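You operate a simulated robot arm through the tools that you are given. There is no shell and no other tool.

You run a simulated robot arm. Do the job below in one go: nothing can be reset, and whatever is moved stays where it is left.

TASK
Move the tester's bobbin to the light box and switch the light on.
Fine: stand it on the middle of the glass; shut the tester lid again and switch the tester off. Set down upright: bobbin. Where these are worked on the way, their far stop is far enough and under half their travel is too little: tester lid.
Where things are to end (x, y in the base frame): bobbin within 30 mm of [360, -180].

Only the result counts: the job must be done as asked and must still hold three seconds after the hand-in. Knocking over, shifting, dropping, spilling or breaking anything else fails it. A push-on lid holds only when it is set on centred and level and pressed home; a screw cap is set on level and turned clockwise until tight.

THE ROBOT
A 7-joint arm with a two-finger parallel gripper, fixed in place. Base frame: the origin is at the foot of the arm, x ahead of it, y to its left, z up; the work surface is at about z = 0. Lengths are in mm, angles in degrees, forces in N, time in s.
With the tool pointing down near the work surface it reaches from about 240 to 620 mm from the base axis. Its first joint turns from -66.0 to 66.0 degrees. Payload 2.6 kg.
The TCP is the grasp point between the finger pads, 30 mm short of the fingertips. In the tool frame z runs along the fingers and y along their closing line. The gripper opens to 94 mm. The fingers are 28 mm wide and 10 mm thick; the gripper's body (50 by 96 mm) begins 55 mm behind the TCP.
Orientation is that of the tool frame in the base frame, as a unit quaternion [x, y, z, w]. With the fingers straight down and closing along the base's y, the tool's x points along the base's -x, its y along +y and its z along -z.

THE INTERFACE
- The arm moves only by the tool send_rows. Its argument "motion" is a list of rows, each a list of 7 numbers: the turn, a rotation vector about the tool's x, y, z in degrees, then the shift along the tool's x, y, z in mm, then the gripper command, from -1 (fully open) to 1 (shut), values between in proportion. In form: [[rx, ry, rz, tx, ty, tz, fingers], ...]. A call has 1 to 20 rows; each row is the pose to reach, as a shift and turn from the pose commanded when the call began, along the tool's axes at that moment. Each row takes 0.2 s and may step no farther than 50 mm and 8.6 degrees from the row before; otherwise, or with a gripper value out of range, the whole call is refused. Where a pose cannot be reached the arm comes as near as it can. A force on the tool above 80 N (or 10 N above the force at the start of the call, whichever is more), or a blocked arm, ends the call early, and 0.2 s more pass. Each finger travels about 72 mm/s and halts on what it meets, pressing with about 29 N; the grip force reading is that of the motor and also rises with nothing between the fingers. The clock runs only during rows and for 0.2 s after the last one: add rows that repeat a pose to give the fingers time. It gives the time, the measured TCP pose, the force on the tool (base axes), the opening and the grip force at its end, in the units of the frame above (readings bear some noise), with the torque about the TCP (base axes, N m) and any sound that the robot's microphone picked up.
- Cameras (640 x 400 px; columns grow to the right, rows downward): "scene" is fixed at [62.8, 448.7, 566.5]; the picture's right is [-0.53, -0.85, 0.00], its down [-0.50, 0.32, -0.80] and it looks along [0.68, -0.43, -0.60] (base axes); focal length 312 px, centre (320, 200). "wrist" rides on the gripper at [76, 14, -102] in the tool frame; the picture's right is [-0.18, 0.98, 0.00], its down [-0.75, -0.14, -0.64] and it looks along [-0.63, -0.12, 0.77] (tool axes); focal length 243 px, centre (320, 200). There is no depth. A picture from a camera that has moved, and an enlarged one, comes with that camera's place and axes in the base frame and with its lens. The place of the scene camera against the robot may be out by one fixed shift of up to 12 mm in any direction.
- capture(camera): a new picture of that camera. No time passes.
- zoom(camera, box): a new picture of the part [left, top, right, bottom] of that camera's present view, enlarged. No time passes.
- sign_off(): hands the job in; it is judged then, once.

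Places have to be worked out from the pictures, the camera data and where the tool is seen. Open the gripper and draw the arm clear of the work before you hand the job in, unless the task says otherwise.

The tools are called after "Emit:" as name(argument=value, ...) on one line, values as JSON. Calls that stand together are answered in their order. send_rows: Moves the arm, as the interface text tells. Its arguments: {"type":"object","properties":{"motion":{"type":"array","items":{"type":"array","items":{"type":"number"}}}},"required":["motion"]} The other tools are called the same way: capture (camera) takes a picture; zoom (camera, box) takes an enlarged picture of a part of a camera's view; sign_off () hands the job in.

At the start:

```text
clock: 0.0
eef_pos: [411.9, -109.7, 319.5]
tool_rot: [0.001, 1.0, 0.0, 0.0]
wrist_force: [-0.5, 0.7, -0.3]
ft_torque: [0.01, -0.01, -0.04]
grip_width: 94.1
grasp_force: 0.1
```

scene: 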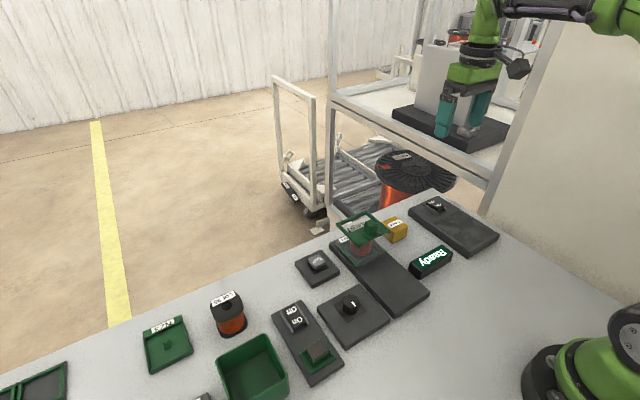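
wrist: 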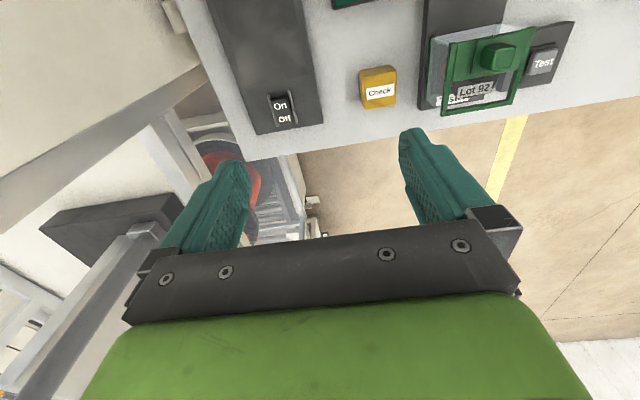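

I start by looking closely at the scene, enlarging the parts with the devices.

Emit:
zoom(camera="scene", box=[280, 180, 520, 330])

Emit:
zoom(camera="scene", box=[180, 250, 420, 400])

Emit:
zoom(camera="wrist", box=[200, 0, 600, 160])

Emit:
zoom(camera="scene", box=[0, 250, 240, 400])

```text
2.67 times, centred on (400, 255) of scene
camera zoom: at [62.8, 448.7, 566.5], right [-0.53, -0.85, 0.0], down [-0.5, 0.32, -0.8], along [0.68, -0.43, -0.6], focal length 831 px, centre (107, 53)
```

zoom: 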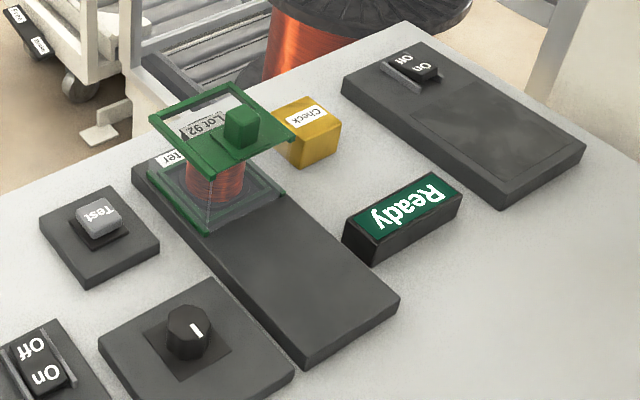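

```text
2.67 times, centred on (300, 325) of scene
camera zoom: at [62.8, 448.7, 566.5], right [-0.53, -0.85, 0.0], down [-0.5, 0.32, -0.8], along [0.68, -0.43, -0.6], focal length 831 px, centre (373, -133)
```

zoom: 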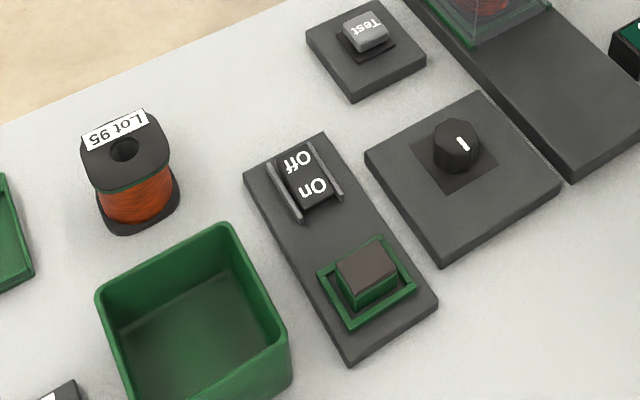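

```text
1.60 times, centred on (400, 80) of wrist
camera zoom: at [335.0, -96.1, 422.6], right [0.18, 0.98, 0.0], down [0.75, -0.14, 0.64], along [0.63, -0.12, -0.77], focal length 388 px, centre (192, 392)
```

zoom: 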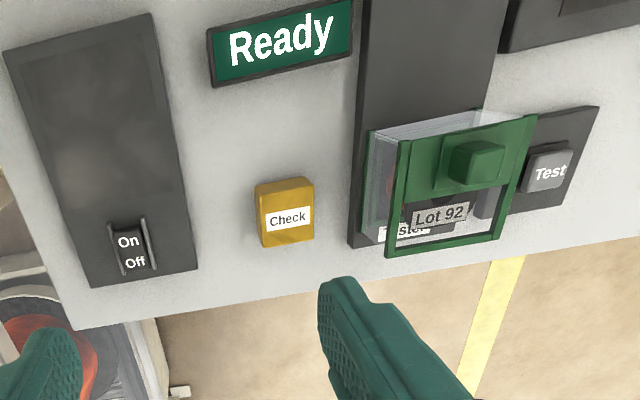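

```text
2.67 times, centred on (120, 325) of scene
camera zoom: at [62.8, 448.7, 566.5], right [-0.53, -0.85, 0.0], down [-0.5, 0.32, -0.8], along [0.68, -0.43, -0.6], focal length 831 px, centre (853, -133)
```

zoom: 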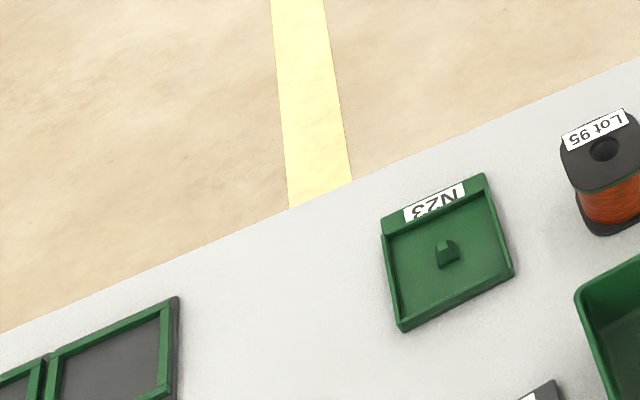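

The light box (dark plate with an On/Off rocker) is at about y = -190, and the tester with its clear cup and green lid is at about (450, 90). I move the arm back and left at the same height, to look at the tester and its controls with the wrist camera.

Emit:
send_rows(motion=[[0, 0, 0, 22, 40, 0, -1], [0, 0, 0, 45, 80, 0, -1], [0, 0, 0, 67, 120, 0, -1], [0, 0, 0, 90, 160, 0, -1], [0, 0, 0, 112, 200, 0, -1], [0, 0, 0, 112, 200, 0, -1]])

Emit:
capture(camera="wrist")

Emit:
zoom(camera="wrist", box=[180, 0, 420, 150])

Emit:
zoom(camera="wrist", box=[380, 0, 620, 150])

```text
clock: 1.4
eef_pos: [300.8, 89.0, 320.7]
tool_rot: [0.0, 1.0, 0.0, 0.001]
wrist_force: [0.0, 0.2, -0.6]
ft_torque: [0.03, 0.03, -0.03]
grip_width: 94.0
grasp_force: 0.1
```

```text
taken
camera wrist: at [222.4, 103.7, 423.9], right [0.18, 0.98, 0.0], down [0.75, -0.14, 0.64], along [0.63, -0.12, -0.77], focal length 243 px, centre (320, 200)
```

wrist: 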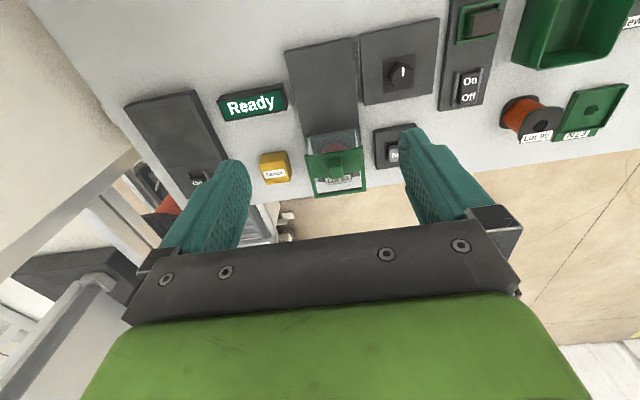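

```text
2.67 times, centred on (300, 75) of wrist
camera zoom: at [222.4, 103.7, 423.9], right [0.18, 0.98, 0.0], down [0.75, -0.14, 0.64], along [0.63, -0.12, -0.77], focal length 647 px, centre (373, 533)
```

zoom: 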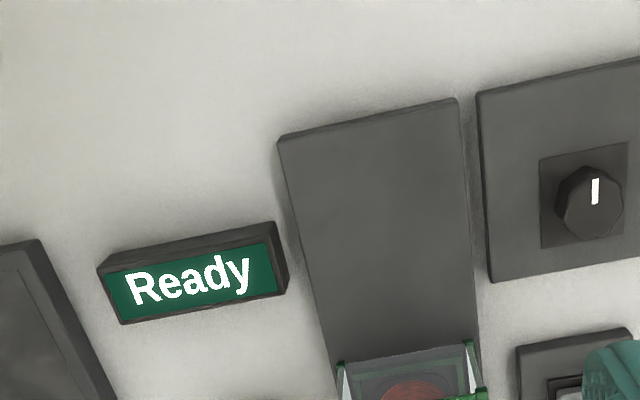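

```text
2.67 times, centred on (500, 75) of wrist
camera zoom: at [222.4, 103.7, 423.9], right [0.18, 0.98, 0.0], down [0.75, -0.14, 0.64], along [0.63, -0.12, -0.77], focal length 647 px, centre (-160, 533)
```

zoom: 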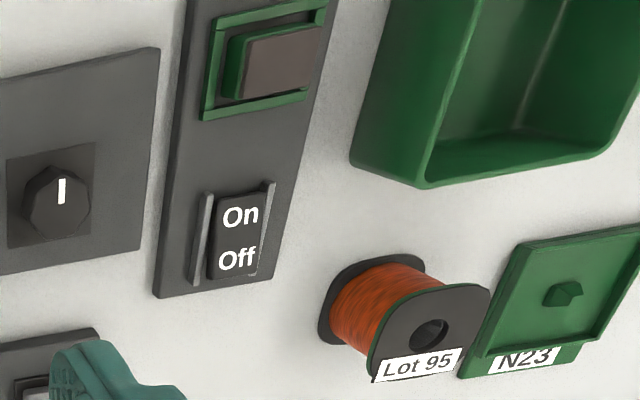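

The knob plate, the Test button and a rocker plate all lie near the tester, so I need to see which one switches it. I move in over the tester at a safe height to see the lid mechanism and any labels.

Emit:
send_rows(motion=[[0, 0, 0, -15, 3, 20, -1], [0, 0, 0, -30, 6, 40, -1], [0, 0, 0, -45, 9, 60, -1], [0, 0, 0, -60, 10, 80, -1], [0, 0, 0, -60, 10, 80, -1]])

Emit:
capture(camera="wrist")

Emit:
zoom(camera="wrist", box=[220, 50, 460, 200])

Emit:
zoom(camera="wrist", box=[380, 0, 620, 150])

Emit:
capture(camera="scene")

```text
clock: 2.6
eef_pos: [360.3, 101.5, 239.4]
tool_rot: [0.001, 1.0, 0.0, 0.0]
wrist_force: [0.1, 0.4, -0.4]
ft_torque: [-0.01, 0.0, -0.01]
grip_width: 93.9
grasp_force: 0.0
```

```text
taken
camera wrist: at [283.3, 115.5, 342.6], right [0.19, 0.98, 0.0], down [0.75, -0.14, 0.64], along [0.63, -0.12, -0.77], focal length 243 px, centre (320, 200)
```

wrist: 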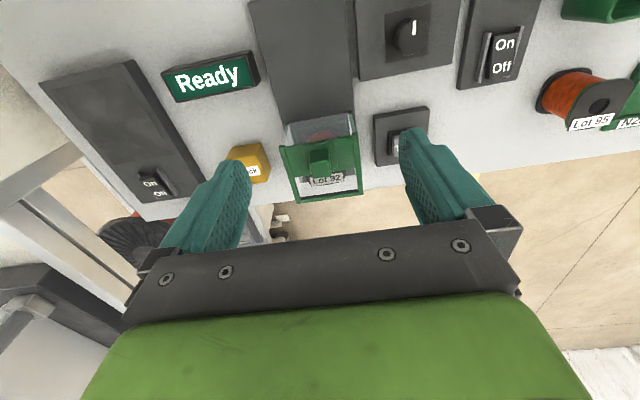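

```text
2.67 times, centred on (340, 125) of wrist
camera zoom: at [283.3, 115.5, 342.6], right [0.19, 0.98, 0.0], down [0.75, -0.14, 0.64], along [0.63, -0.12, -0.77], focal length 647 px, centre (267, 400)
```

zoom: 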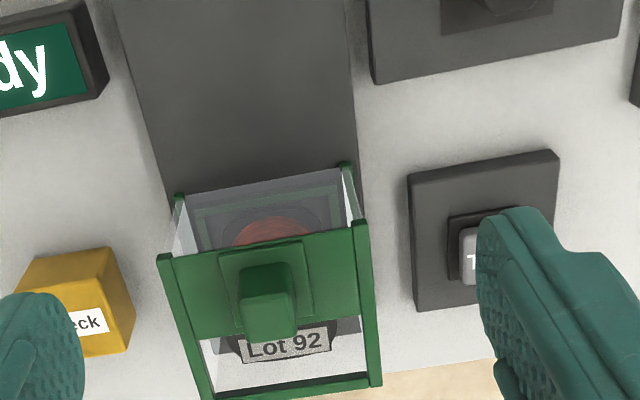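

```text
2.67 times, centred on (500, 75) of wrist
camera zoom: at [283.3, 115.5, 342.6], right [0.19, 0.98, 0.0], down [0.75, -0.14, 0.64], along [0.63, -0.12, -0.77], focal length 647 px, centre (-160, 533)
```

zoom: 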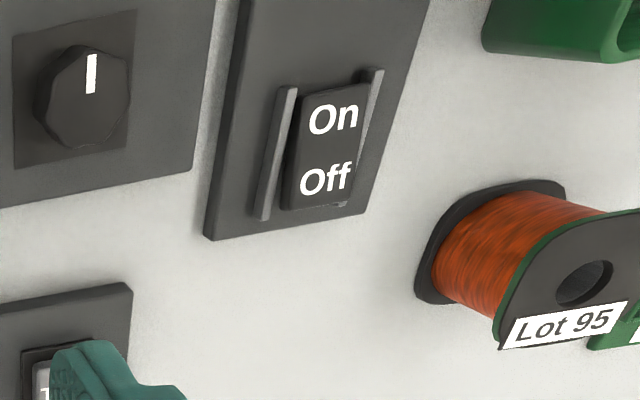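

```text
taken
```

scene: 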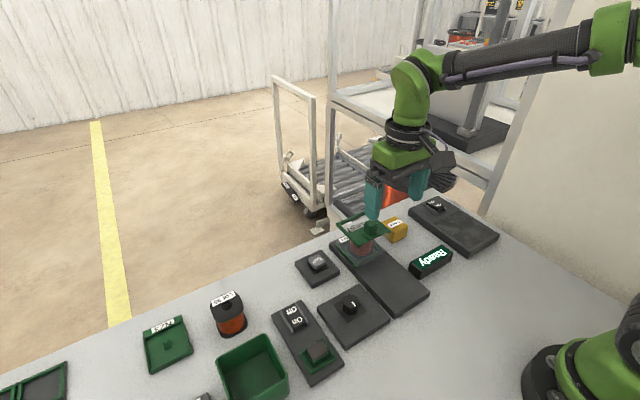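

The tester has a clear housing with a green lid that carries a grip knob. I zoom the scene camera on the lid to learn whether it slides or swings.

Emit:
zoom(camera="scene", box=[325, 200, 405, 250])

Emit:
zoom(camera="scene", box=[325, 230, 405, 280])

Emit:
zoom(camera="wrist", box=[270, 100, 370, 210])

Emit:
zoom(camera="scene", box=[270, 280, 350, 390])

Emit:
zoom(camera="scene", box=[290, 240, 390, 350])

```text
8.00 times, centred on (365, 225) of scene
camera zoom: at [62.8, 448.7, 566.5], right [-0.53, -0.85, 0.0], down [-0.5, 0.32, -0.8], along [0.68, -0.43, -0.6], focal length 2492 px, centre (-40, 0)
```

zoom: 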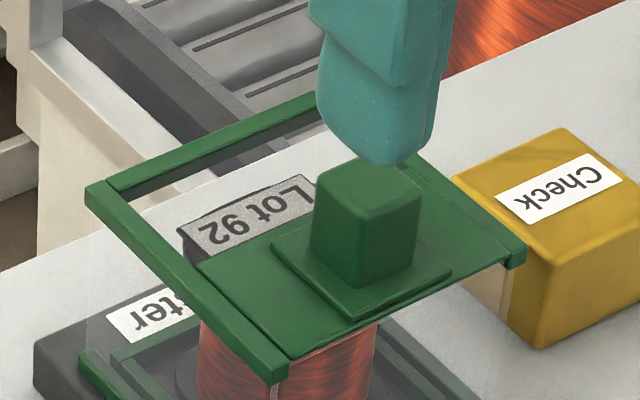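

```text
8.00 times, centred on (365, 255) of scene
camera zoom: at [62.8, 448.7, 566.5], right [-0.53, -0.85, 0.0], down [-0.5, 0.32, -0.8], along [0.68, -0.43, -0.6], focal length 2492 px, centre (-40, -240)
```

zoom: 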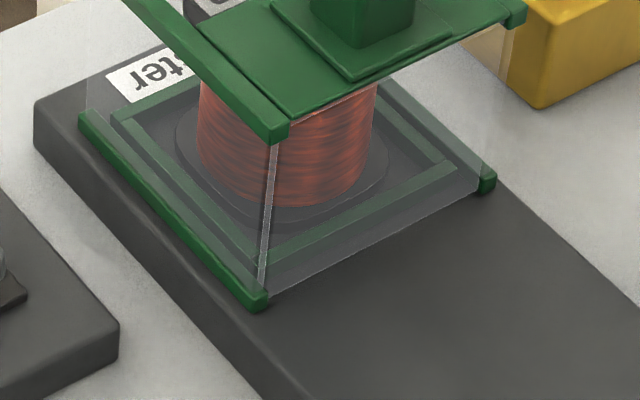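

```text
3.64 times, centred on (320, 155) of wrist
camera zoom: at [283.3, 115.5, 342.6], right [0.19, 0.98, 0.0], down [0.75, -0.14, 0.64], along [0.63, -0.12, -0.77], focal length 882 px, centre (320, 364)
```

zoom: 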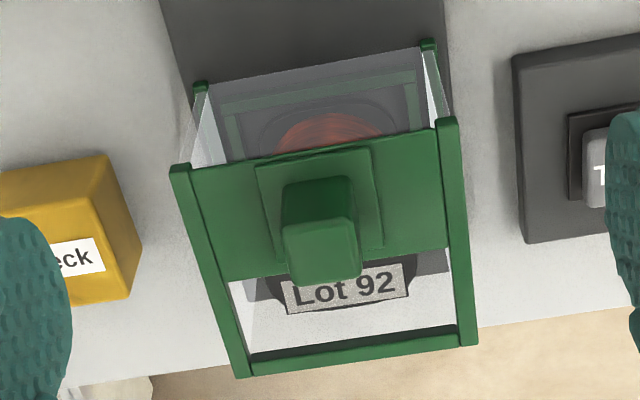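

```text
3.64 times, centred on (310, 335) of scene
camera zoom: at [62.8, 448.7, 566.5], right [-0.53, -0.85, 0.0], down [-0.5, 0.32, -0.8], along [0.68, -0.43, -0.6], focal length 1133 px, centre (356, -291)
```

zoom: 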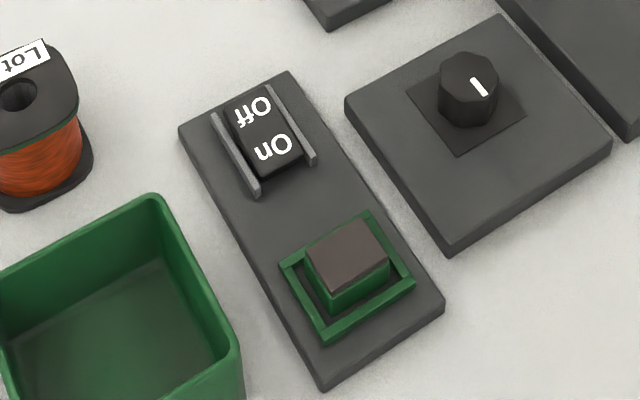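

```text
3.64 times, centred on (340, 295) of scene
camera zoom: at [62.8, 448.7, 566.5], right [-0.53, -0.85, 0.0], down [-0.5, 0.32, -0.8], along [0.68, -0.43, -0.6], focal length 1133 px, centre (247, -146)
```

zoom: 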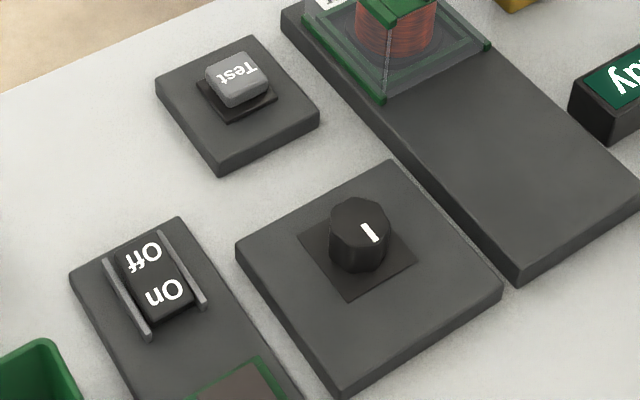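

The housing looks like a sliding hood with green runners on the plate, so it probably slides toward the robot. I still need to know which control is the tester's switch, so I move left to view the rocker plate and the remaining objects.

Emit:
send_rows(motion=[[0, 0, 0, 15, 40, -5, -1], [0, 0, 0, 30, 80, -10, -1], [0, 0, 0, 45, 120, -15, -1], [0, 0, 0, 60, 150, -20, -1], [0, 0, 0, 60, 150, -20, -1]])

Emit:
capture(camera="wrist")

Emit:
zoom(camera="wrist", box=[240, 0, 480, 150])

Emit:
zoom(camera="wrist", box=[400, 0, 640, 150])

```text
clock: 3.8
eef_pos: [301.7, 250.8, 258.8]
tool_rot: [0.0, 1.0, 0.0, 0.0]
wrist_force: [0.0, -0.5, -0.4]
ft_torque: [-0.03, -0.01, 0.02]
grip_width: 94.1
grasp_force: 0.0
```

```text
taken
camera wrist: at [224.4, 265.6, 361.5], right [0.18, 0.98, 0.0], down [0.75, -0.14, 0.64], along [0.63, -0.12, -0.77], focal length 243 px, centre (320, 200)
```

wrist: 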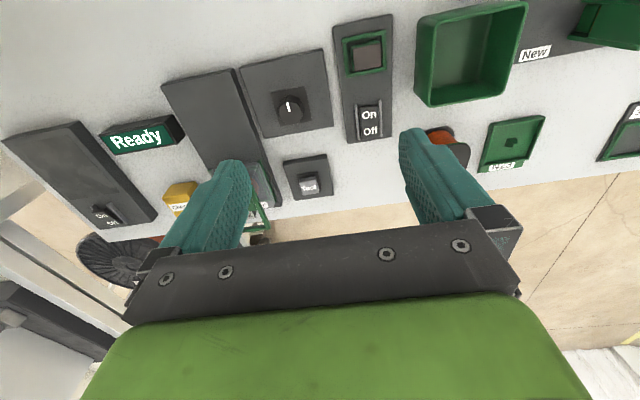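

```text
2.67 times, centred on (360, 75) of wrist
camera zoom: at [224.4, 265.6, 361.5], right [0.18, 0.98, 0.0], down [0.75, -0.14, 0.64], along [0.63, -0.12, -0.77], focal length 647 px, centre (213, 533)
```

zoom: 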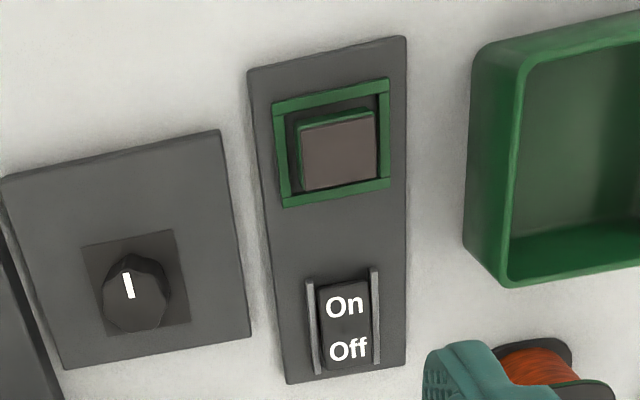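

```text
2.67 times, centred on (520, 75) of wrist
camera zoom: at [224.4, 265.6, 361.5], right [0.18, 0.98, 0.0], down [0.75, -0.14, 0.64], along [0.63, -0.12, -0.77], focal length 647 px, centre (-213, 533)
```

zoom: 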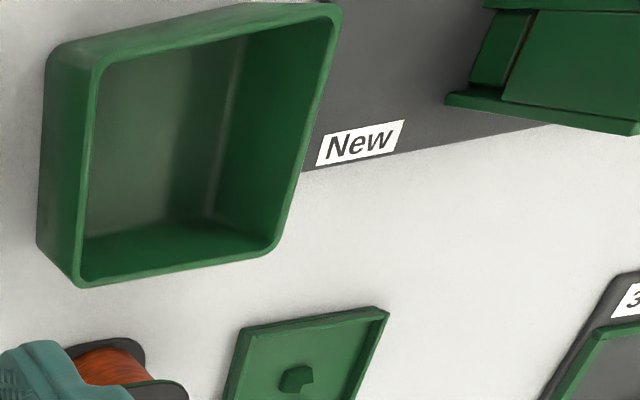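

Next I compare the two rockers' tilt and the knob closely from the scene camera, to tell which device is on.

Emit:
zoom(camera="scene", box=[270, 290, 330, 340])

Emit:
zoom(camera="scene", box=[410, 185, 470, 225])

Emit:
zoom(camera="scene", box=[325, 280, 385, 330])

Emit:
zoom(camera="wrist", box=[330, 90, 410, 150])

Emit:
zoom(camera="wrist", box=[60, 180, 160, 240])

```text
8.00 times, centred on (300, 315) of scene
camera zoom: at [62.8, 448.7, 566.5], right [-0.53, -0.85, 0.0], down [-0.5, 0.32, -0.8], along [0.68, -0.43, -0.6], focal length 2492 px, centre (480, -720)
```

zoom: 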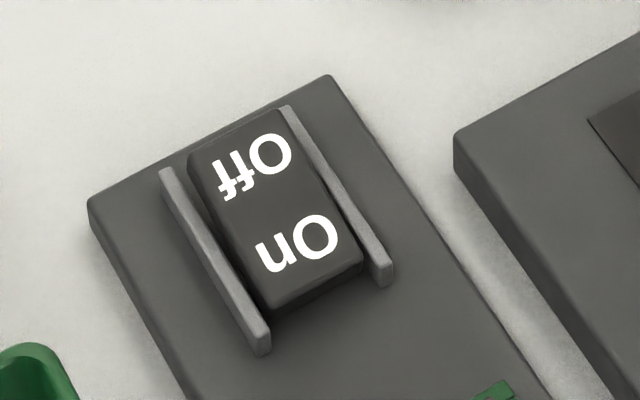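

```text
10.00 times, centred on (440, 205) of scene
camera zoom: at [62.8, 448.7, 566.5], right [-0.53, -0.85, 0.0], down [-0.5, 0.32, -0.8], along [0.68, -0.43, -0.6], focal length 3115 px, centre (-880, 150)
```

zoom: 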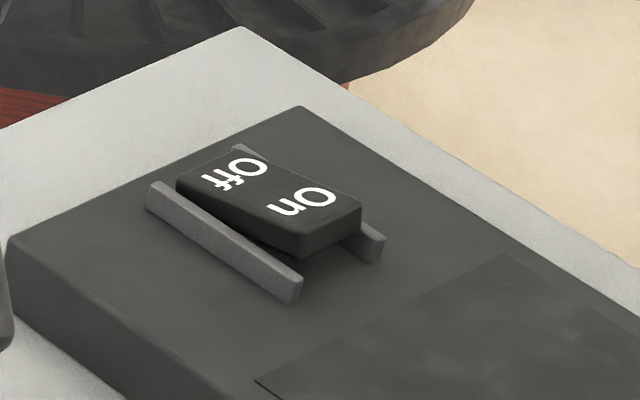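

```text
8.00 times, centred on (355, 305) of scene
camera zoom: at [62.8, 448.7, 566.5], right [-0.53, -0.85, 0.0], down [-0.5, 0.32, -0.8], along [0.68, -0.43, -0.6], focal length 2492 px, centre (40, -640)
```

zoom: 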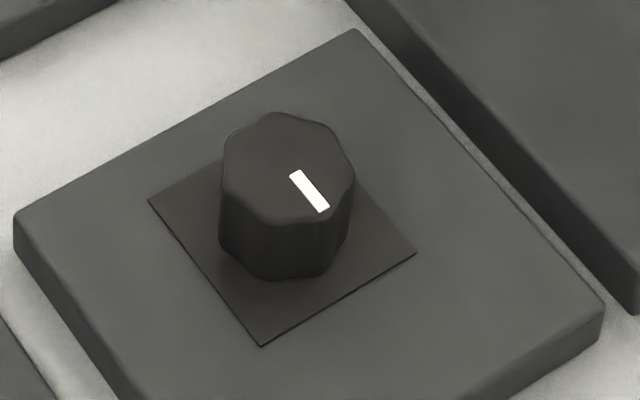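

```text
6.67 times, centred on (370, 120) of wrist
camera zoom: at [224.4, 265.6, 361.5], right [0.18, 0.98, 0.0], down [0.75, -0.14, 0.64], along [0.63, -0.12, -0.77], focal length 1618 px, centre (-13, 733)
```

zoom: 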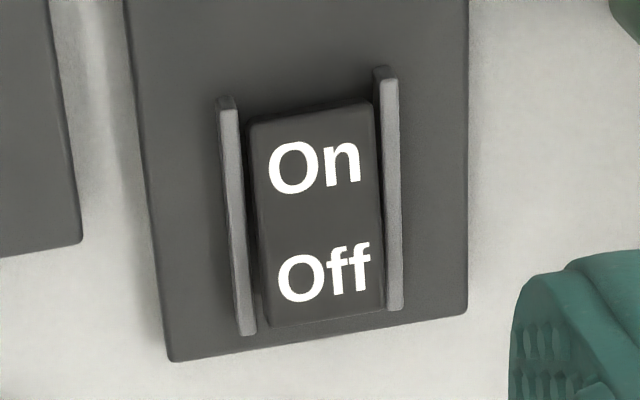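

```text
6.40 times, centred on (110, 210) of wrist
camera zoom: at [224.4, 265.6, 361.5], right [0.18, 0.98, 0.0], down [0.75, -0.14, 0.64], along [0.63, -0.12, -0.77], focal length 1553 px, centre (1664, 136)
```

zoom: 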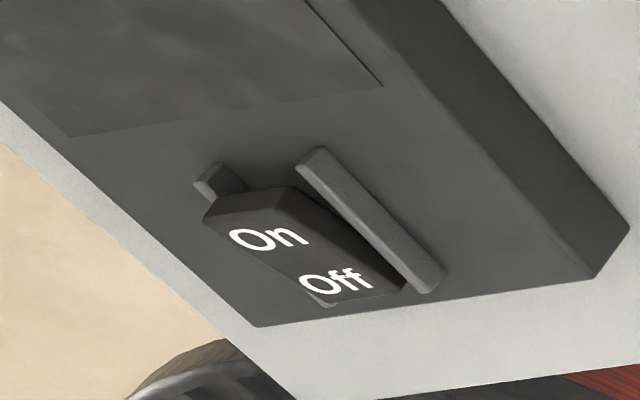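

The light-box rocker clearly has its On end raised, so it is off. I enlarge the left rocker more, since its tilt seems to be the other way.

Emit:
zoom(camera="scene", box=[284, 300, 316, 332])

Emit:
zoom(camera="wrist", box=[345, 95, 395, 145])

Emit:
zoom(camera="scene", box=[297, 330, 337, 370])

```text
12.50 times, centred on (300, 316) of scene
camera zoom: at [62.8, 448.7, 566.5], right [-0.53, -0.85, 0.0], down [-0.5, 0.32, -0.8], along [0.68, -0.43, -0.6], focal length 3894 px, centre (570, -1250)
```

zoom: 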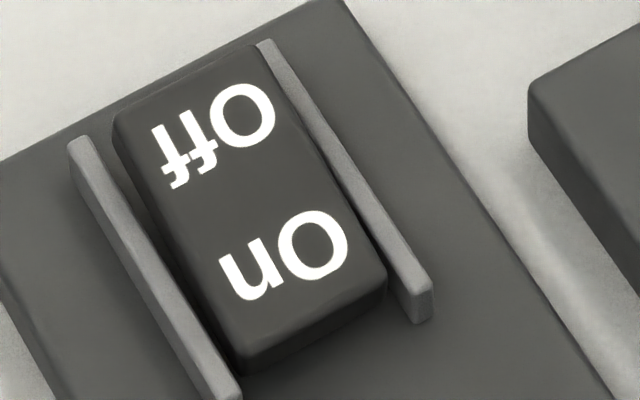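

```text
8.00 times, centred on (370, 120) of wrist
camera zoom: at [224.4, 265.6, 361.5], right [0.18, 0.98, 0.0], down [0.75, -0.14, 0.64], along [0.63, -0.12, -0.77], focal length 1941 px, centre (-80, 840)
```

zoom: 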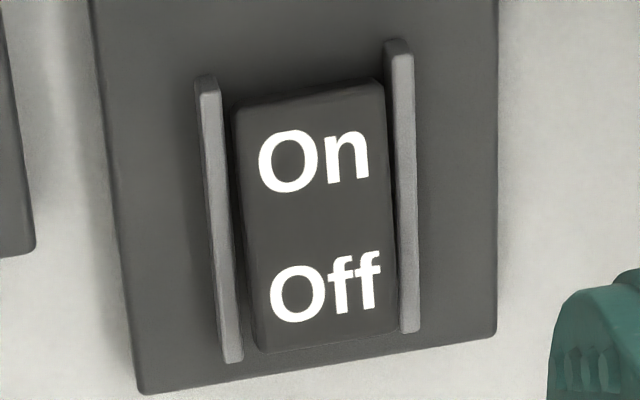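

```text
10.00 times, centred on (317, 350) of scene
camera zoom: at [62.8, 448.7, 566.5], right [-0.53, -0.85, 0.0], down [-0.5, 0.32, -0.8], along [0.68, -0.43, -0.6], focal length 3115 px, centre (350, -1300)
```

zoom: 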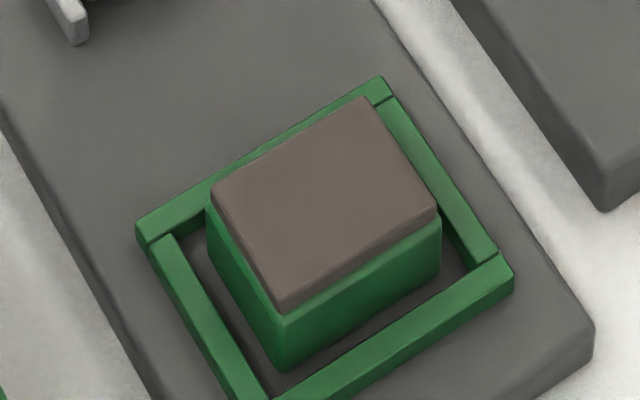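

The left rocker needs a like-for-like comparison, so I carry the camera over to the light box for the same relative view. This will also give me the glass and rocker positions there.

Emit:
send_rows(motion=[[0, 0, 0, -8, -44, 0, -1], [0, 0, 0, -17, -89, 0, -1], [0, 0, 0, -25, -134, 0, -1], [0, 0, 0, -34, -178, 0, -1], [0, 0, 0, -42, -223, 0, -1], [0, 0, 0, -51, -267, 0, -1], [0, 0, 0, -59, -312, 0, -1], [0, 0, 0, -68, -356, 0, -1], [0, 0, 0, -76, -401, 0, -1], [0, 0, 0, -85, -445, 0, -1], [0, 0, 0, -93, -490, 0, -1], [0, 0, 0, -93, -490, 0, -1]])

Emit:
capture(camera="wrist")

Emit:
zoom(camera="wrist", box=[330, 80, 410, 160])

```text
clock: 6.4
eef_pos: [393.4, -238.4, 259.7]
tool_rot: [-0.001, 1.0, 0.0, 0.0]
wrist_force: [0.4, -1.1, -0.1]
ft_torque: [-0.01, 0.03, 0.06]
grip_width: 94.0
grasp_force: 0.1
```

```text
taken
camera wrist: at [315.8, -224.4, 362.9], right [0.18, 0.98, 0.0], down [0.75, -0.14, 0.64], along [0.63, -0.12, -0.77], focal length 243 px, centre (320, 200)
```

wrist: 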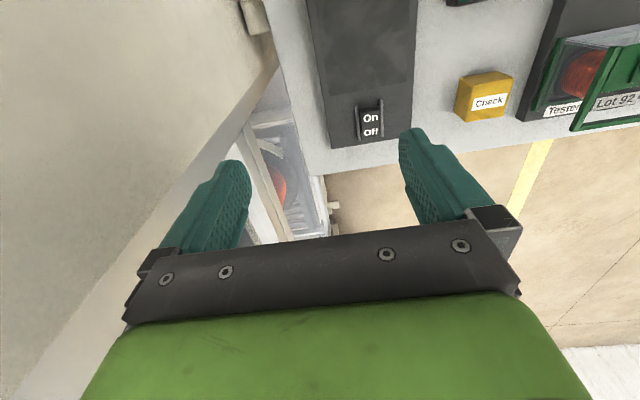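

```text
5.00 times, centred on (370, 120) of wrist
camera zoom: at [315.8, -224.4, 362.9], right [0.18, 0.98, 0.0], down [0.75, -0.14, 0.64], along [0.63, -0.12, -0.77], focal length 1213 px, centre (70, 600)
```

zoom: 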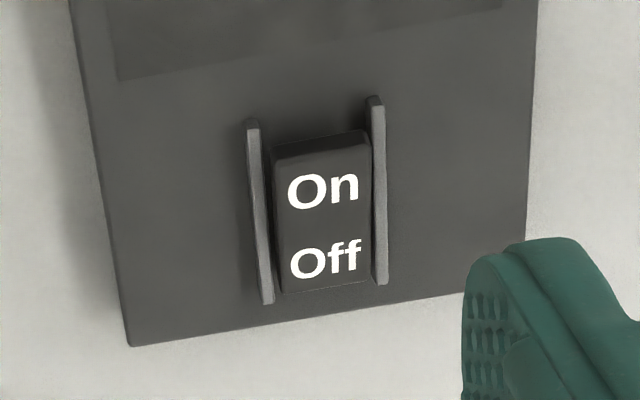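

Under the same view the left rocker's label spacing is longer, so its On end is pressed (it is on) while the light's is off. By triangulation the hood's top is at z ≈ 92 and spans x 402–491, y 48–133, with its knob top near (427, 90, 118), so I go above the knob to check.

Emit:
send_rows(motion=[[0, 0, 0, -4, 41, 5, -1], [0, 0, 0, -8, 82, 10, -1], [0, 0, 0, -12, 123, 15, -1], [0, 0, 0, -16, 164, 20, -1], [0, 0, 0, -20, 205, 25, -1], [0, 0, 0, -25, 246, 30, -1], [0, 0, 0, -29, 287, 35, -1], [0, 0, 0, -33, 328, 40, -1], [0, 0, 0, -33, 328, 40, -1]])

Emit:
capture(camera="wrist")

Emit:
zoom(camera="wrist", box=[220, 60, 420, 220])

Emit:
zoom(camera="scene", box=[320, 160, 440, 260])

```text
clock: 8.4
eef_pos: [427.9, 89.4, 220.0]
tool_rot: [0.0, 1.0, -0.001, 0.0]
wrist_force: [1.1, -0.3, -0.6]
ft_torque: [0.01, 0.03, 0.01]
grip_width: 94.0
grasp_force: 0.0
```

```text
taken
camera wrist: at [350.2, 104.1, 322.7], right [0.18, 0.98, 0.0], down [0.75, -0.14, 0.64], along [0.63, -0.12, -0.77], focal length 243 px, centre (320, 200)
```

wrist: 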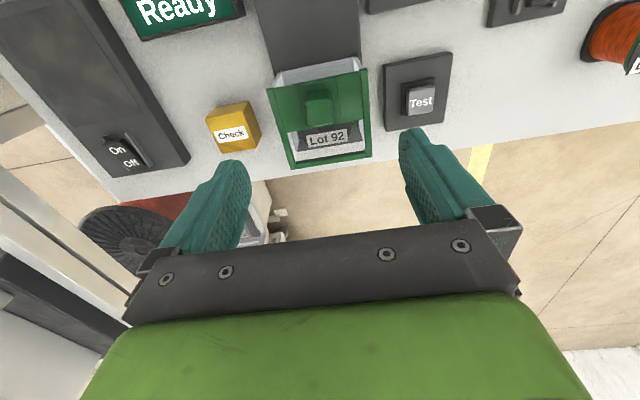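

```text
2.50 times, centred on (320, 140) of wrist
camera zoom: at [350.2, 104.1, 322.7], right [0.18, 0.98, 0.0], down [0.75, -0.14, 0.64], along [0.63, -0.12, -0.77], focal length 606 px, centre (320, 350)
```

zoom: 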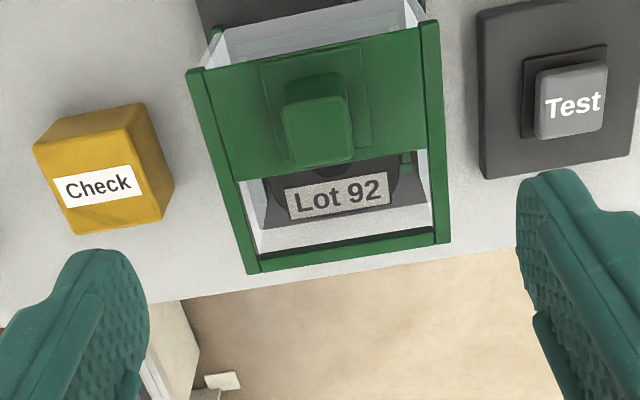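

```text
4.00 times, centred on (380, 210) of scene
camera zoom: at [62.8, 448.7, 566.5], right [-0.53, -0.85, 0.0], down [-0.5, 0.32, -0.8], along [0.68, -0.43, -0.6], focal length 1246 px, centre (80, 160)
```

zoom: 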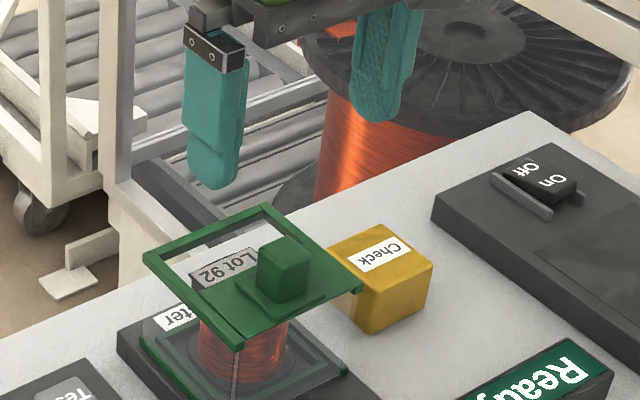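

Closer triangulation gives the hood at x 404–489, y 48–133, square to the base, and the knob as about 20 mm square at (424.5, 90). I lower the fingers around the knob with the tips at about z = 102 and close on it.

Emit:
send_rows(motion=[[0, 0, 0, 1, 0, 30, -1], [0, 0, 0, 2, 1, 60, -1], [0, 0, 0, 2, 1, 87, -1], [0, 0, 0, 2, 1, 87, -1], [0, 0, 0, 2, 1, 87, 0], [0, 0, 0, 2, 1, 87, 0.4], [0, 0, 0, 2, 1, 87, 1], [0, 0, 0, 2, 1, 87, 1], [0, 0, 0, 2, 1, 87, 1]])

Emit:
zoom(camera="scene", box=[320, 160, 440, 260])

Emit:
capture(camera="wrist")

```text
clock: 10.4
eef_pos: [426.0, 89.9, 133.3]
tool_rot: [0.0, 1.0, 0.0, 0.0]
wrist_force: [1.0, 2.2, -3.5]
ft_torque: [0.03, -0.33, -0.12]
grip_width: 21.7
grasp_force: 44.7
```

```text
4.00 times, centred on (380, 210) of scene
camera zoom: at [62.8, 448.7, 566.5], right [-0.53, -0.85, 0.0], down [-0.5, 0.32, -0.8], along [0.68, -0.43, -0.6], focal length 1246 px, centre (80, 160)
```

zoom: 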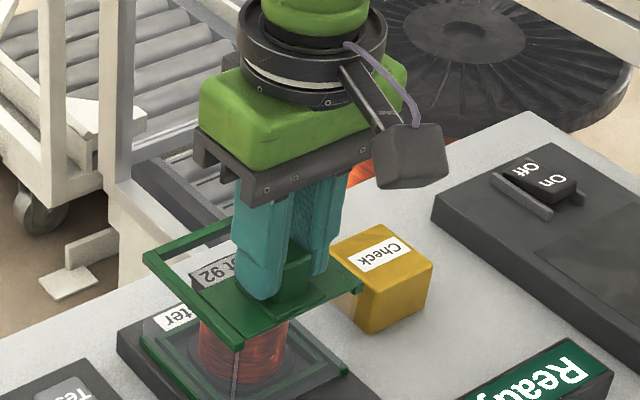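

```text
taken
camera wrist: at [348.3, 104.1, 234.8], right [0.18, 0.98, 0.0], down [0.75, -0.14, 0.64], along [0.63, -0.12, -0.77], focal length 243 px, centre (320, 200)
```

wrist: 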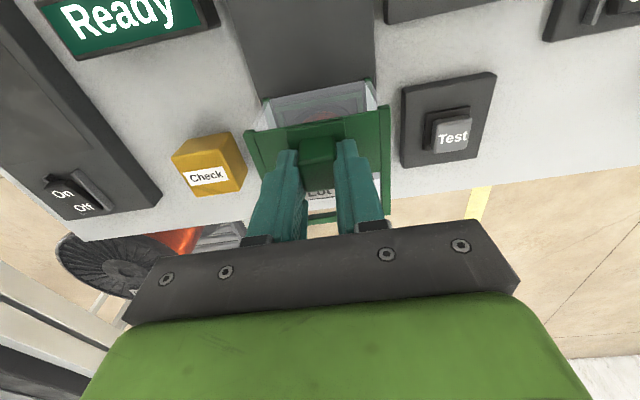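

The fingers hold the knob at 21.7 mm width. I pull gently toward the robot by 30 mm to see whether the hood slides.

Emit:
send_rows(motion=[[0, 0, 0, 5, 0, 0, 1], [0, 0, 0, 10, 0, 0, 1], [0, 0, 0, 15, 0, 0, 1], [0, 0, 0, 20, 0, 0, 1], [0, 0, 0, 25, 0, 0, 1], [0, 0, 0, 30, 0, 0, 1]])

Emit:
zoom(camera="scene", box=[320, 160, 440, 280])

```text
clock: 11.8
eef_pos: [393.9, 90.5, 132.4]
tool_rot: [-0.001, 1.0, 0.0, -0.001]
wrist_force: [1.4, 15.0, -15.1]
ft_torque: [-0.11, -0.24, -0.04]
grip_width: 21.8
grasp_force: 44.8
```

```text
3.33 times, centred on (380, 220) of scene
camera zoom: at [62.9, 448.7, 566.4], right [-0.53, -0.85, 0.0], down [-0.5, 0.32, -0.8], along [0.68, -0.43, -0.6], focal length 1038 px, centre (120, 133)
```

zoom: 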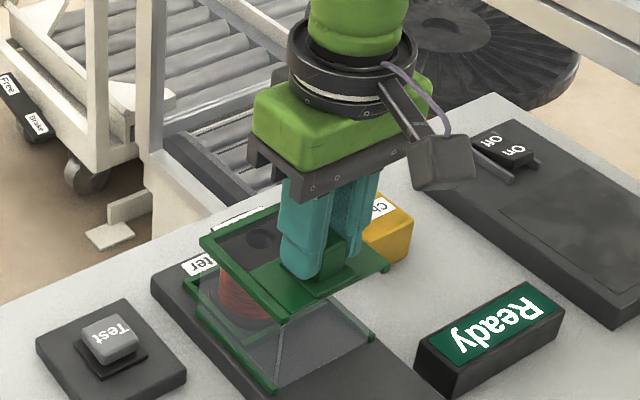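

The hood slides with small force and the bobbin stays put. I keep pulling toward its far stop in small steps.

Emit:
send_rows(motion=[[0, 0, 0, 6, 0, 0, 1], [0, 0, 0, 12, 0, 0, 1], [0, 0, 0, 18, 0, 0, 1], [0, 0, 0, 24, 0, 0, 1], [0, 0, 0, 30, 0, 0, 1], [0, 0, 0, 36, 0, 0, 1], [0, 0, 0, 42, 0, 0, 1], [0, 0, 0, 48, 0, 0, 1], [0, 0, 0, 54, 0, 0, 1]])

Emit:
zoom(camera="scene", box=[320, 160, 440, 320])

```text
clock: 13.8
eef_pos: [340.5, 89.9, 131.7]
tool_rot: [0.0, 1.0, 0.001, 0.0]
wrist_force: [2.6, 22.4, -18.5]
ft_torque: [0.05, 1.07, 0.02]
grip_width: 21.5
grasp_force: 44.5
```

```text
2.50 times, centred on (380, 240) of scene
camera zoom: at [62.9, 448.7, 566.4], right [-0.53, -0.85, 0.0], down [-0.5, 0.32, -0.8], along [0.68, -0.43, -0.6], focal length 779 px, centre (170, 100)
```

zoom: 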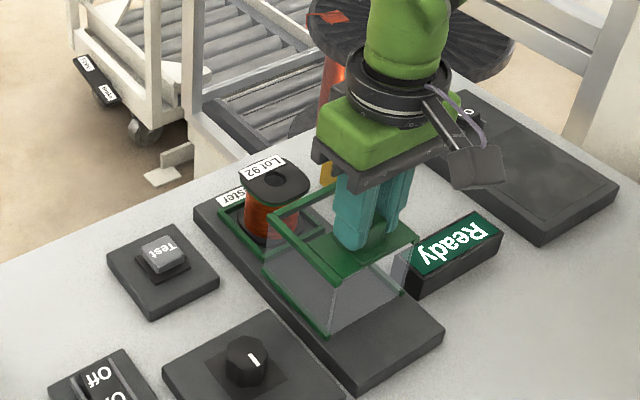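

The hood has moved about 85 mm and the bobbin is exposed. I pull on slowly to find the far stop.

Emit:
send_rows(motion=[[0, 0, 0, 3, 0, 0, 1], [0, 0, 0, 6, 0, 0, 1], [0, 0, 0, 9, 0, 0, 1], [0, 0, 0, 12, 0, 0, 1], [0, 0, 0, 15, 0, 0, 1]])

Emit:
zoom(camera="scene", box=[320, 180, 440, 320])

```text
clock: 15.0
eef_pos: [325.3, 90.3, 132.3]
tool_rot: [0.0, 1.0, 0.001, 0.0]
wrist_force: [1.1, 23.3, -23.9]
ft_torque: [0.17, -1.01, -0.13]
grip_width: 21.8
grasp_force: 45.0
```

```text
2.86 times, centred on (380, 250) of scene
camera zoom: at [62.9, 448.7, 566.4], right [-0.53, -0.85, 0.0], down [-0.5, 0.32, -0.8], along [0.68, -0.43, -0.6], focal length 890 px, centre (149, 57)
```

zoom: 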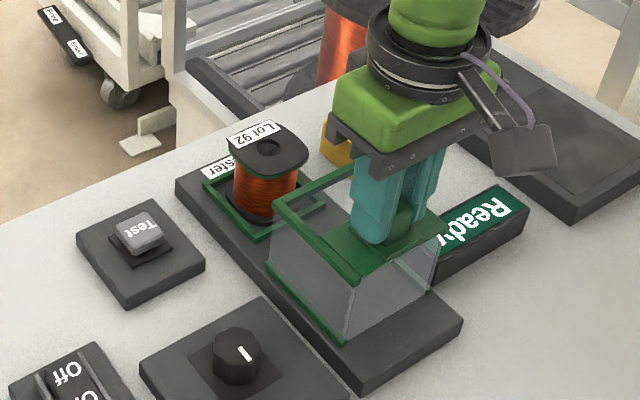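

It still moves freely at 100 mm of travel, so I continue toward the stop.

Emit:
send_rows(motion=[[0, 0, 0, 3, 0, 0, 1], [0, 0, 0, 6, 0, 0, 1], [0, 0, 0, 9, 0, 0, 1], [0, 0, 0, 12, 0, 0, 1], [0, 0, 0, 15, 0, 0, 1], [0, 0, 0, 18, 0, 0, 1]])

Emit:
zoom(camera="scene", box=[320, 180, 440, 320])

```text
clock: 16.4
eef_pos: [310.0, 90.2, 133.2]
tool_rot: [0.0, 1.0, 0.002, 0.005]
wrist_force: [21.5, 29.5, -25.3]
ft_torque: [0.1, -0.23, -0.22]
grip_width: 21.9
grasp_force: 44.8
```

```text
2.86 times, centred on (380, 250) of scene
camera zoom: at [62.9, 448.8, 566.4], right [-0.53, -0.85, 0.0], down [-0.5, 0.32, -0.8], along [0.68, -0.43, -0.6], focal length 890 px, centre (149, 57)
```

zoom: 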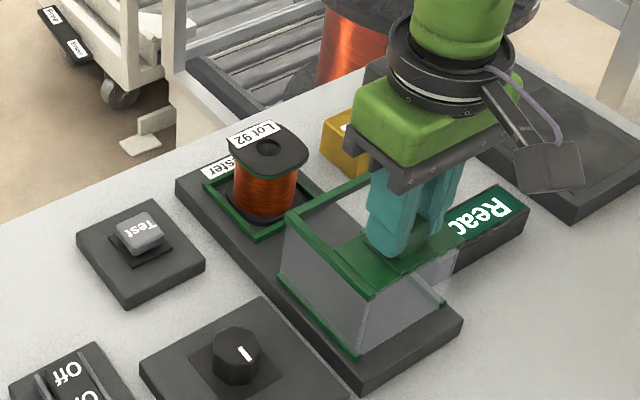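

Force in x rose to about 21 N and the hood stopped at about 115 mm of travel, which is the far stop. I ease back 1.5 mm, open the fingers and rise.

Emit:
send_rows(motion=[[0, 0, 0, -2, 0, 0, 1], [0, 0, 0, -2, 0, 0, 0.3], [0, 0, 0, -2, 0, 0, -0.2], [0, 0, 0, -2, 0, 0, -1], [0, 0, 0, -2, 0, 0, -1], [0, 0, 0, -2, 0, -40, -1], [0, 0, 0, -2, 0, -80, -1], [0, 0, 0, -2, 0, -120, -1], [0, 0, 0, -2, 0, -120, -1]])

Emit:
capture(camera="wrist")

Emit:
capture(camera="scene")

Emit:
zoom(camera="scene", box=[320, 200, 440, 320])

```text
clock: 18.4
eef_pos: [310.6, 87.7, 252.9]
tool_rot: [0.0, 1.0, -0.001, 0.0]
wrist_force: [0.3, 1.0, 0.3]
ft_torque: [0.01, 0.02, -0.01]
grip_width: 94.1
grasp_force: 0.0
```

```text
taken
camera wrist: at [233.4, 101.9, 355.7], right [0.18, 0.98, 0.0], down [0.75, -0.14, 0.64], along [0.63, -0.12, -0.77], focal length 243 px, centre (320, 200)
```

wrist: 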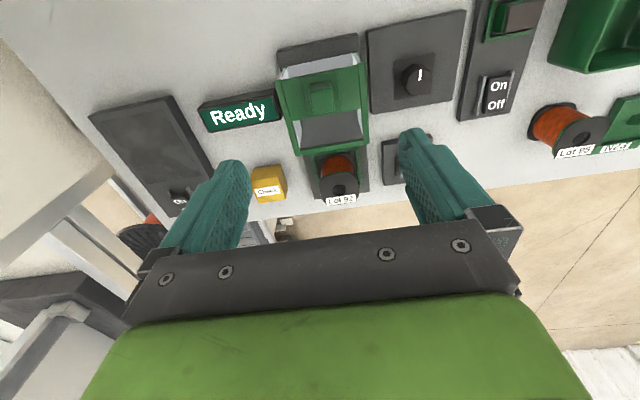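

```text
taken
```

scene: 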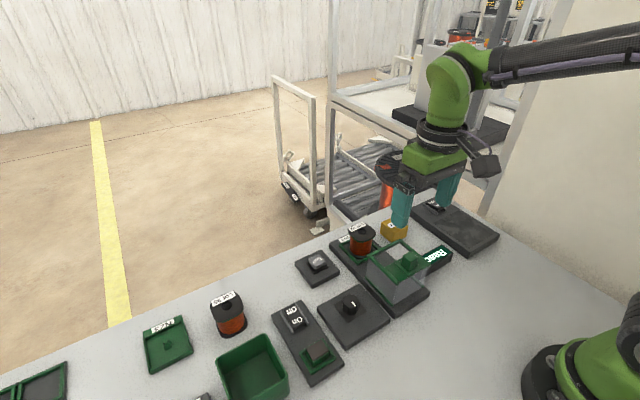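

```text
3.33 times, centred on (380, 260) of scene
camera zoom: at [62.8, 448.7, 566.5], right [-0.53, -0.85, 0.0], down [-0.5, 0.32, -0.8], along [0.68, -0.43, -0.6], focal length 1038 px, centre (120, 0)
```

zoom: 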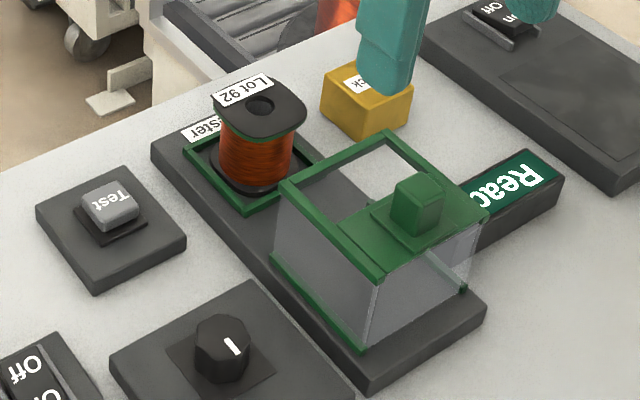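

The hood is fully open and the bobbin stands clear in its seat. I move nearer above it to fix its position and size.

Emit:
send_rows(motion=[[0, 0, 0, -30, 1, 10, -1], [0, 0, 0, -60, 2, 20, -1], [0, 0, 0, -90, 2, 33, -1], [0, 0, 0, -90, 2, 33, -1]])

Emit:
zoom(camera="wrist", box=[240, 70, 400, 190])

Emit:
zoom(camera="scene", box=[330, 210, 410, 270])

```text
clock: 19.4
eef_pos: [401.1, 91.8, 220.0]
tool_rot: [0.0, 1.0, 0.0, 0.0]
wrist_force: [-1.1, 0.2, 0.3]
ft_torque: [0.02, -0.01, 0.01]
grip_width: 93.9
grasp_force: 0.0
```

```text
3.33 times, centred on (320, 130) of wrist
camera zoom: at [324.4, 104.6, 322.2], right [0.18, 0.98, 0.0], down [0.75, -0.14, 0.64], along [0.63, -0.12, -0.77], focal length 809 px, centre (320, 433)
```

zoom: 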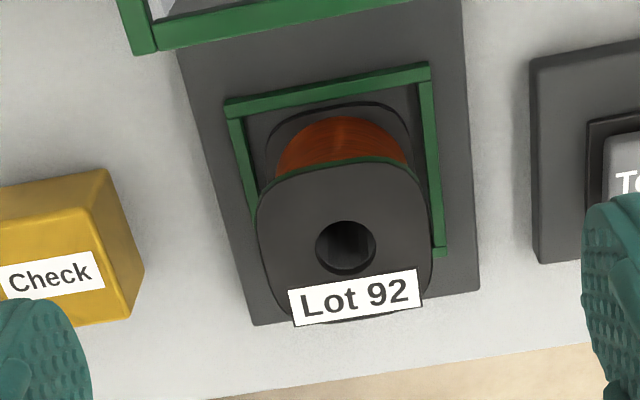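

```text
6.67 times, centred on (370, 240) of scene
camera zoom: at [62.8, 448.7, 566.5], right [-0.53, -0.85, 0.0], down [-0.5, 0.32, -0.8], along [0.68, -0.43, -0.6], focal length 2077 px, centre (-13, -67)
```

zoom: 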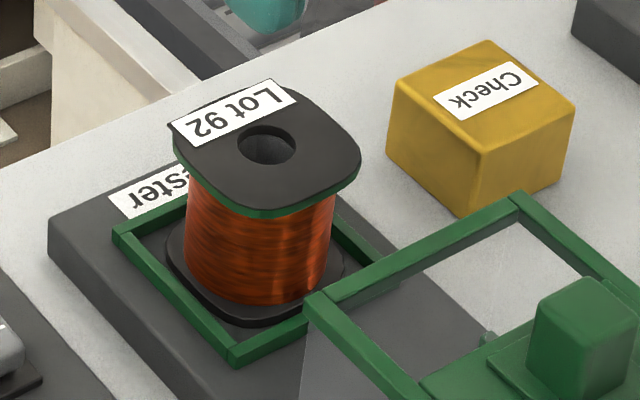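

The bobbin top is at about (447.5, 90.5, 78), its flange about 57 mm square and aligned with the base, and the seat frame's top is at about z = 24. I go over it and lower with the fingers straddling it along y, fingertips at z ≈ 38, without closing yet.

Emit:
send_rows(motion=[[0, 0, 0, -24, 0, 0, -1], [0, 0, 0, -47, -1, 20, -1], [0, 0, 0, -47, -1, 60, -1], [0, 0, 0, -47, -1, 100, -1], [0, 0, 0, -47, -1, 130, -1], [0, 0, 0, -47, -1, 152, -1], [0, 0, 0, -47, -1, 152, -1]])

Emit:
zoom(camera="scene", box=[320, 170, 420, 270])

Emit:
capture(camera="wrist")

```text
clock: 21.0
eef_pos: [447.8, 89.3, 67.8]
tool_rot: [0.0, 1.0, 0.0, 0.0]
wrist_force: [-0.7, -0.1, 0.8]
ft_torque: [-0.02, 0.0, -0.03]
grip_width: 93.9
grasp_force: 0.1
```

```text
4.00 times, centred on (370, 220) of scene
camera zoom: at [62.8, 448.7, 566.5], right [-0.53, -0.85, 0.0], down [-0.5, 0.32, -0.8], along [0.68, -0.43, -0.6], focal length 1246 px, centre (120, 120)
```

zoom: 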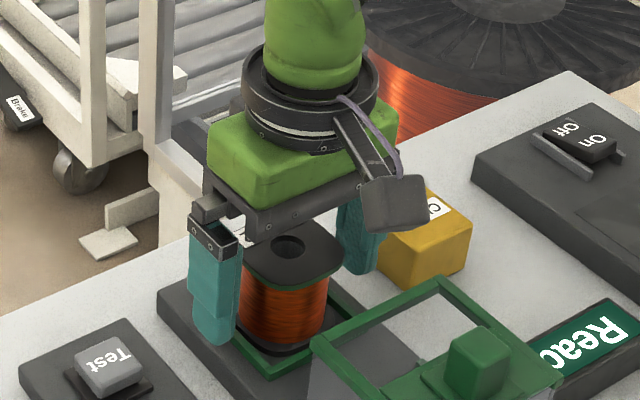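

```text
taken
camera wrist: at [369.3, 104.9, 171.0], right [0.18, 0.98, 0.0], down [0.75, -0.14, 0.64], along [0.63, -0.12, -0.77], focal length 243 px, centre (320, 200)
```

wrist: 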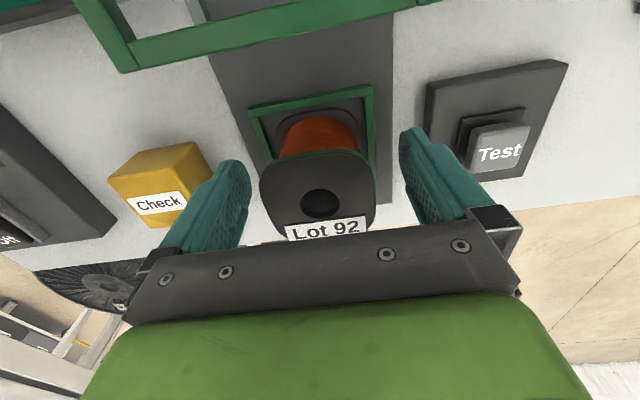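

The flange sits centred between the fingers. I close the grip.

Emit:
send_rows(motion=[[0, 0, 0, 0, 0, 0, 0], [0, 0, 0, 0, 0, 0, 0.3], [0, 0, 0, 0, 0, 0, 1], [0, 0, 0, 0, 0, 0, 1], [0, 0, 0, 0, 0, 0, 1]])

Emit:
zoom(camera="scene", box=[320, 170, 420, 270])

```text
clock: 22.2
eef_pos: [446.8, 90.8, 67.7]
tool_rot: [0.001, 1.0, -0.001, 0.0]
wrist_force: [1.0, -0.4, 0.4]
ft_torque: [-0.02, -0.05, -0.02]
grip_width: 59.2
grasp_force: 28.9
```

```text
4.00 times, centred on (370, 220) of scene
camera zoom: at [62.8, 448.7, 566.5], right [-0.53, -0.85, 0.0], down [-0.5, 0.32, -0.8], along [0.68, -0.43, -0.6], focal length 1246 px, centre (120, 120)
```

zoom: 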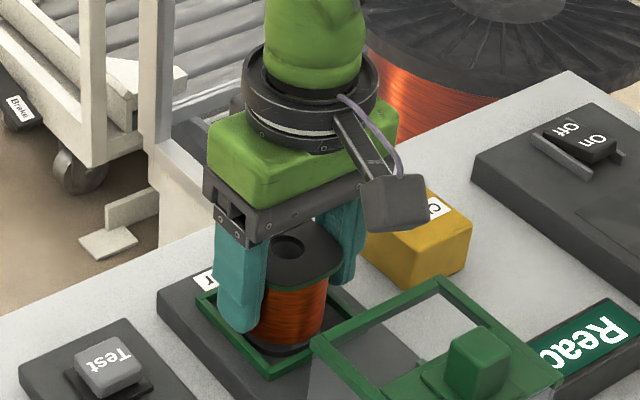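

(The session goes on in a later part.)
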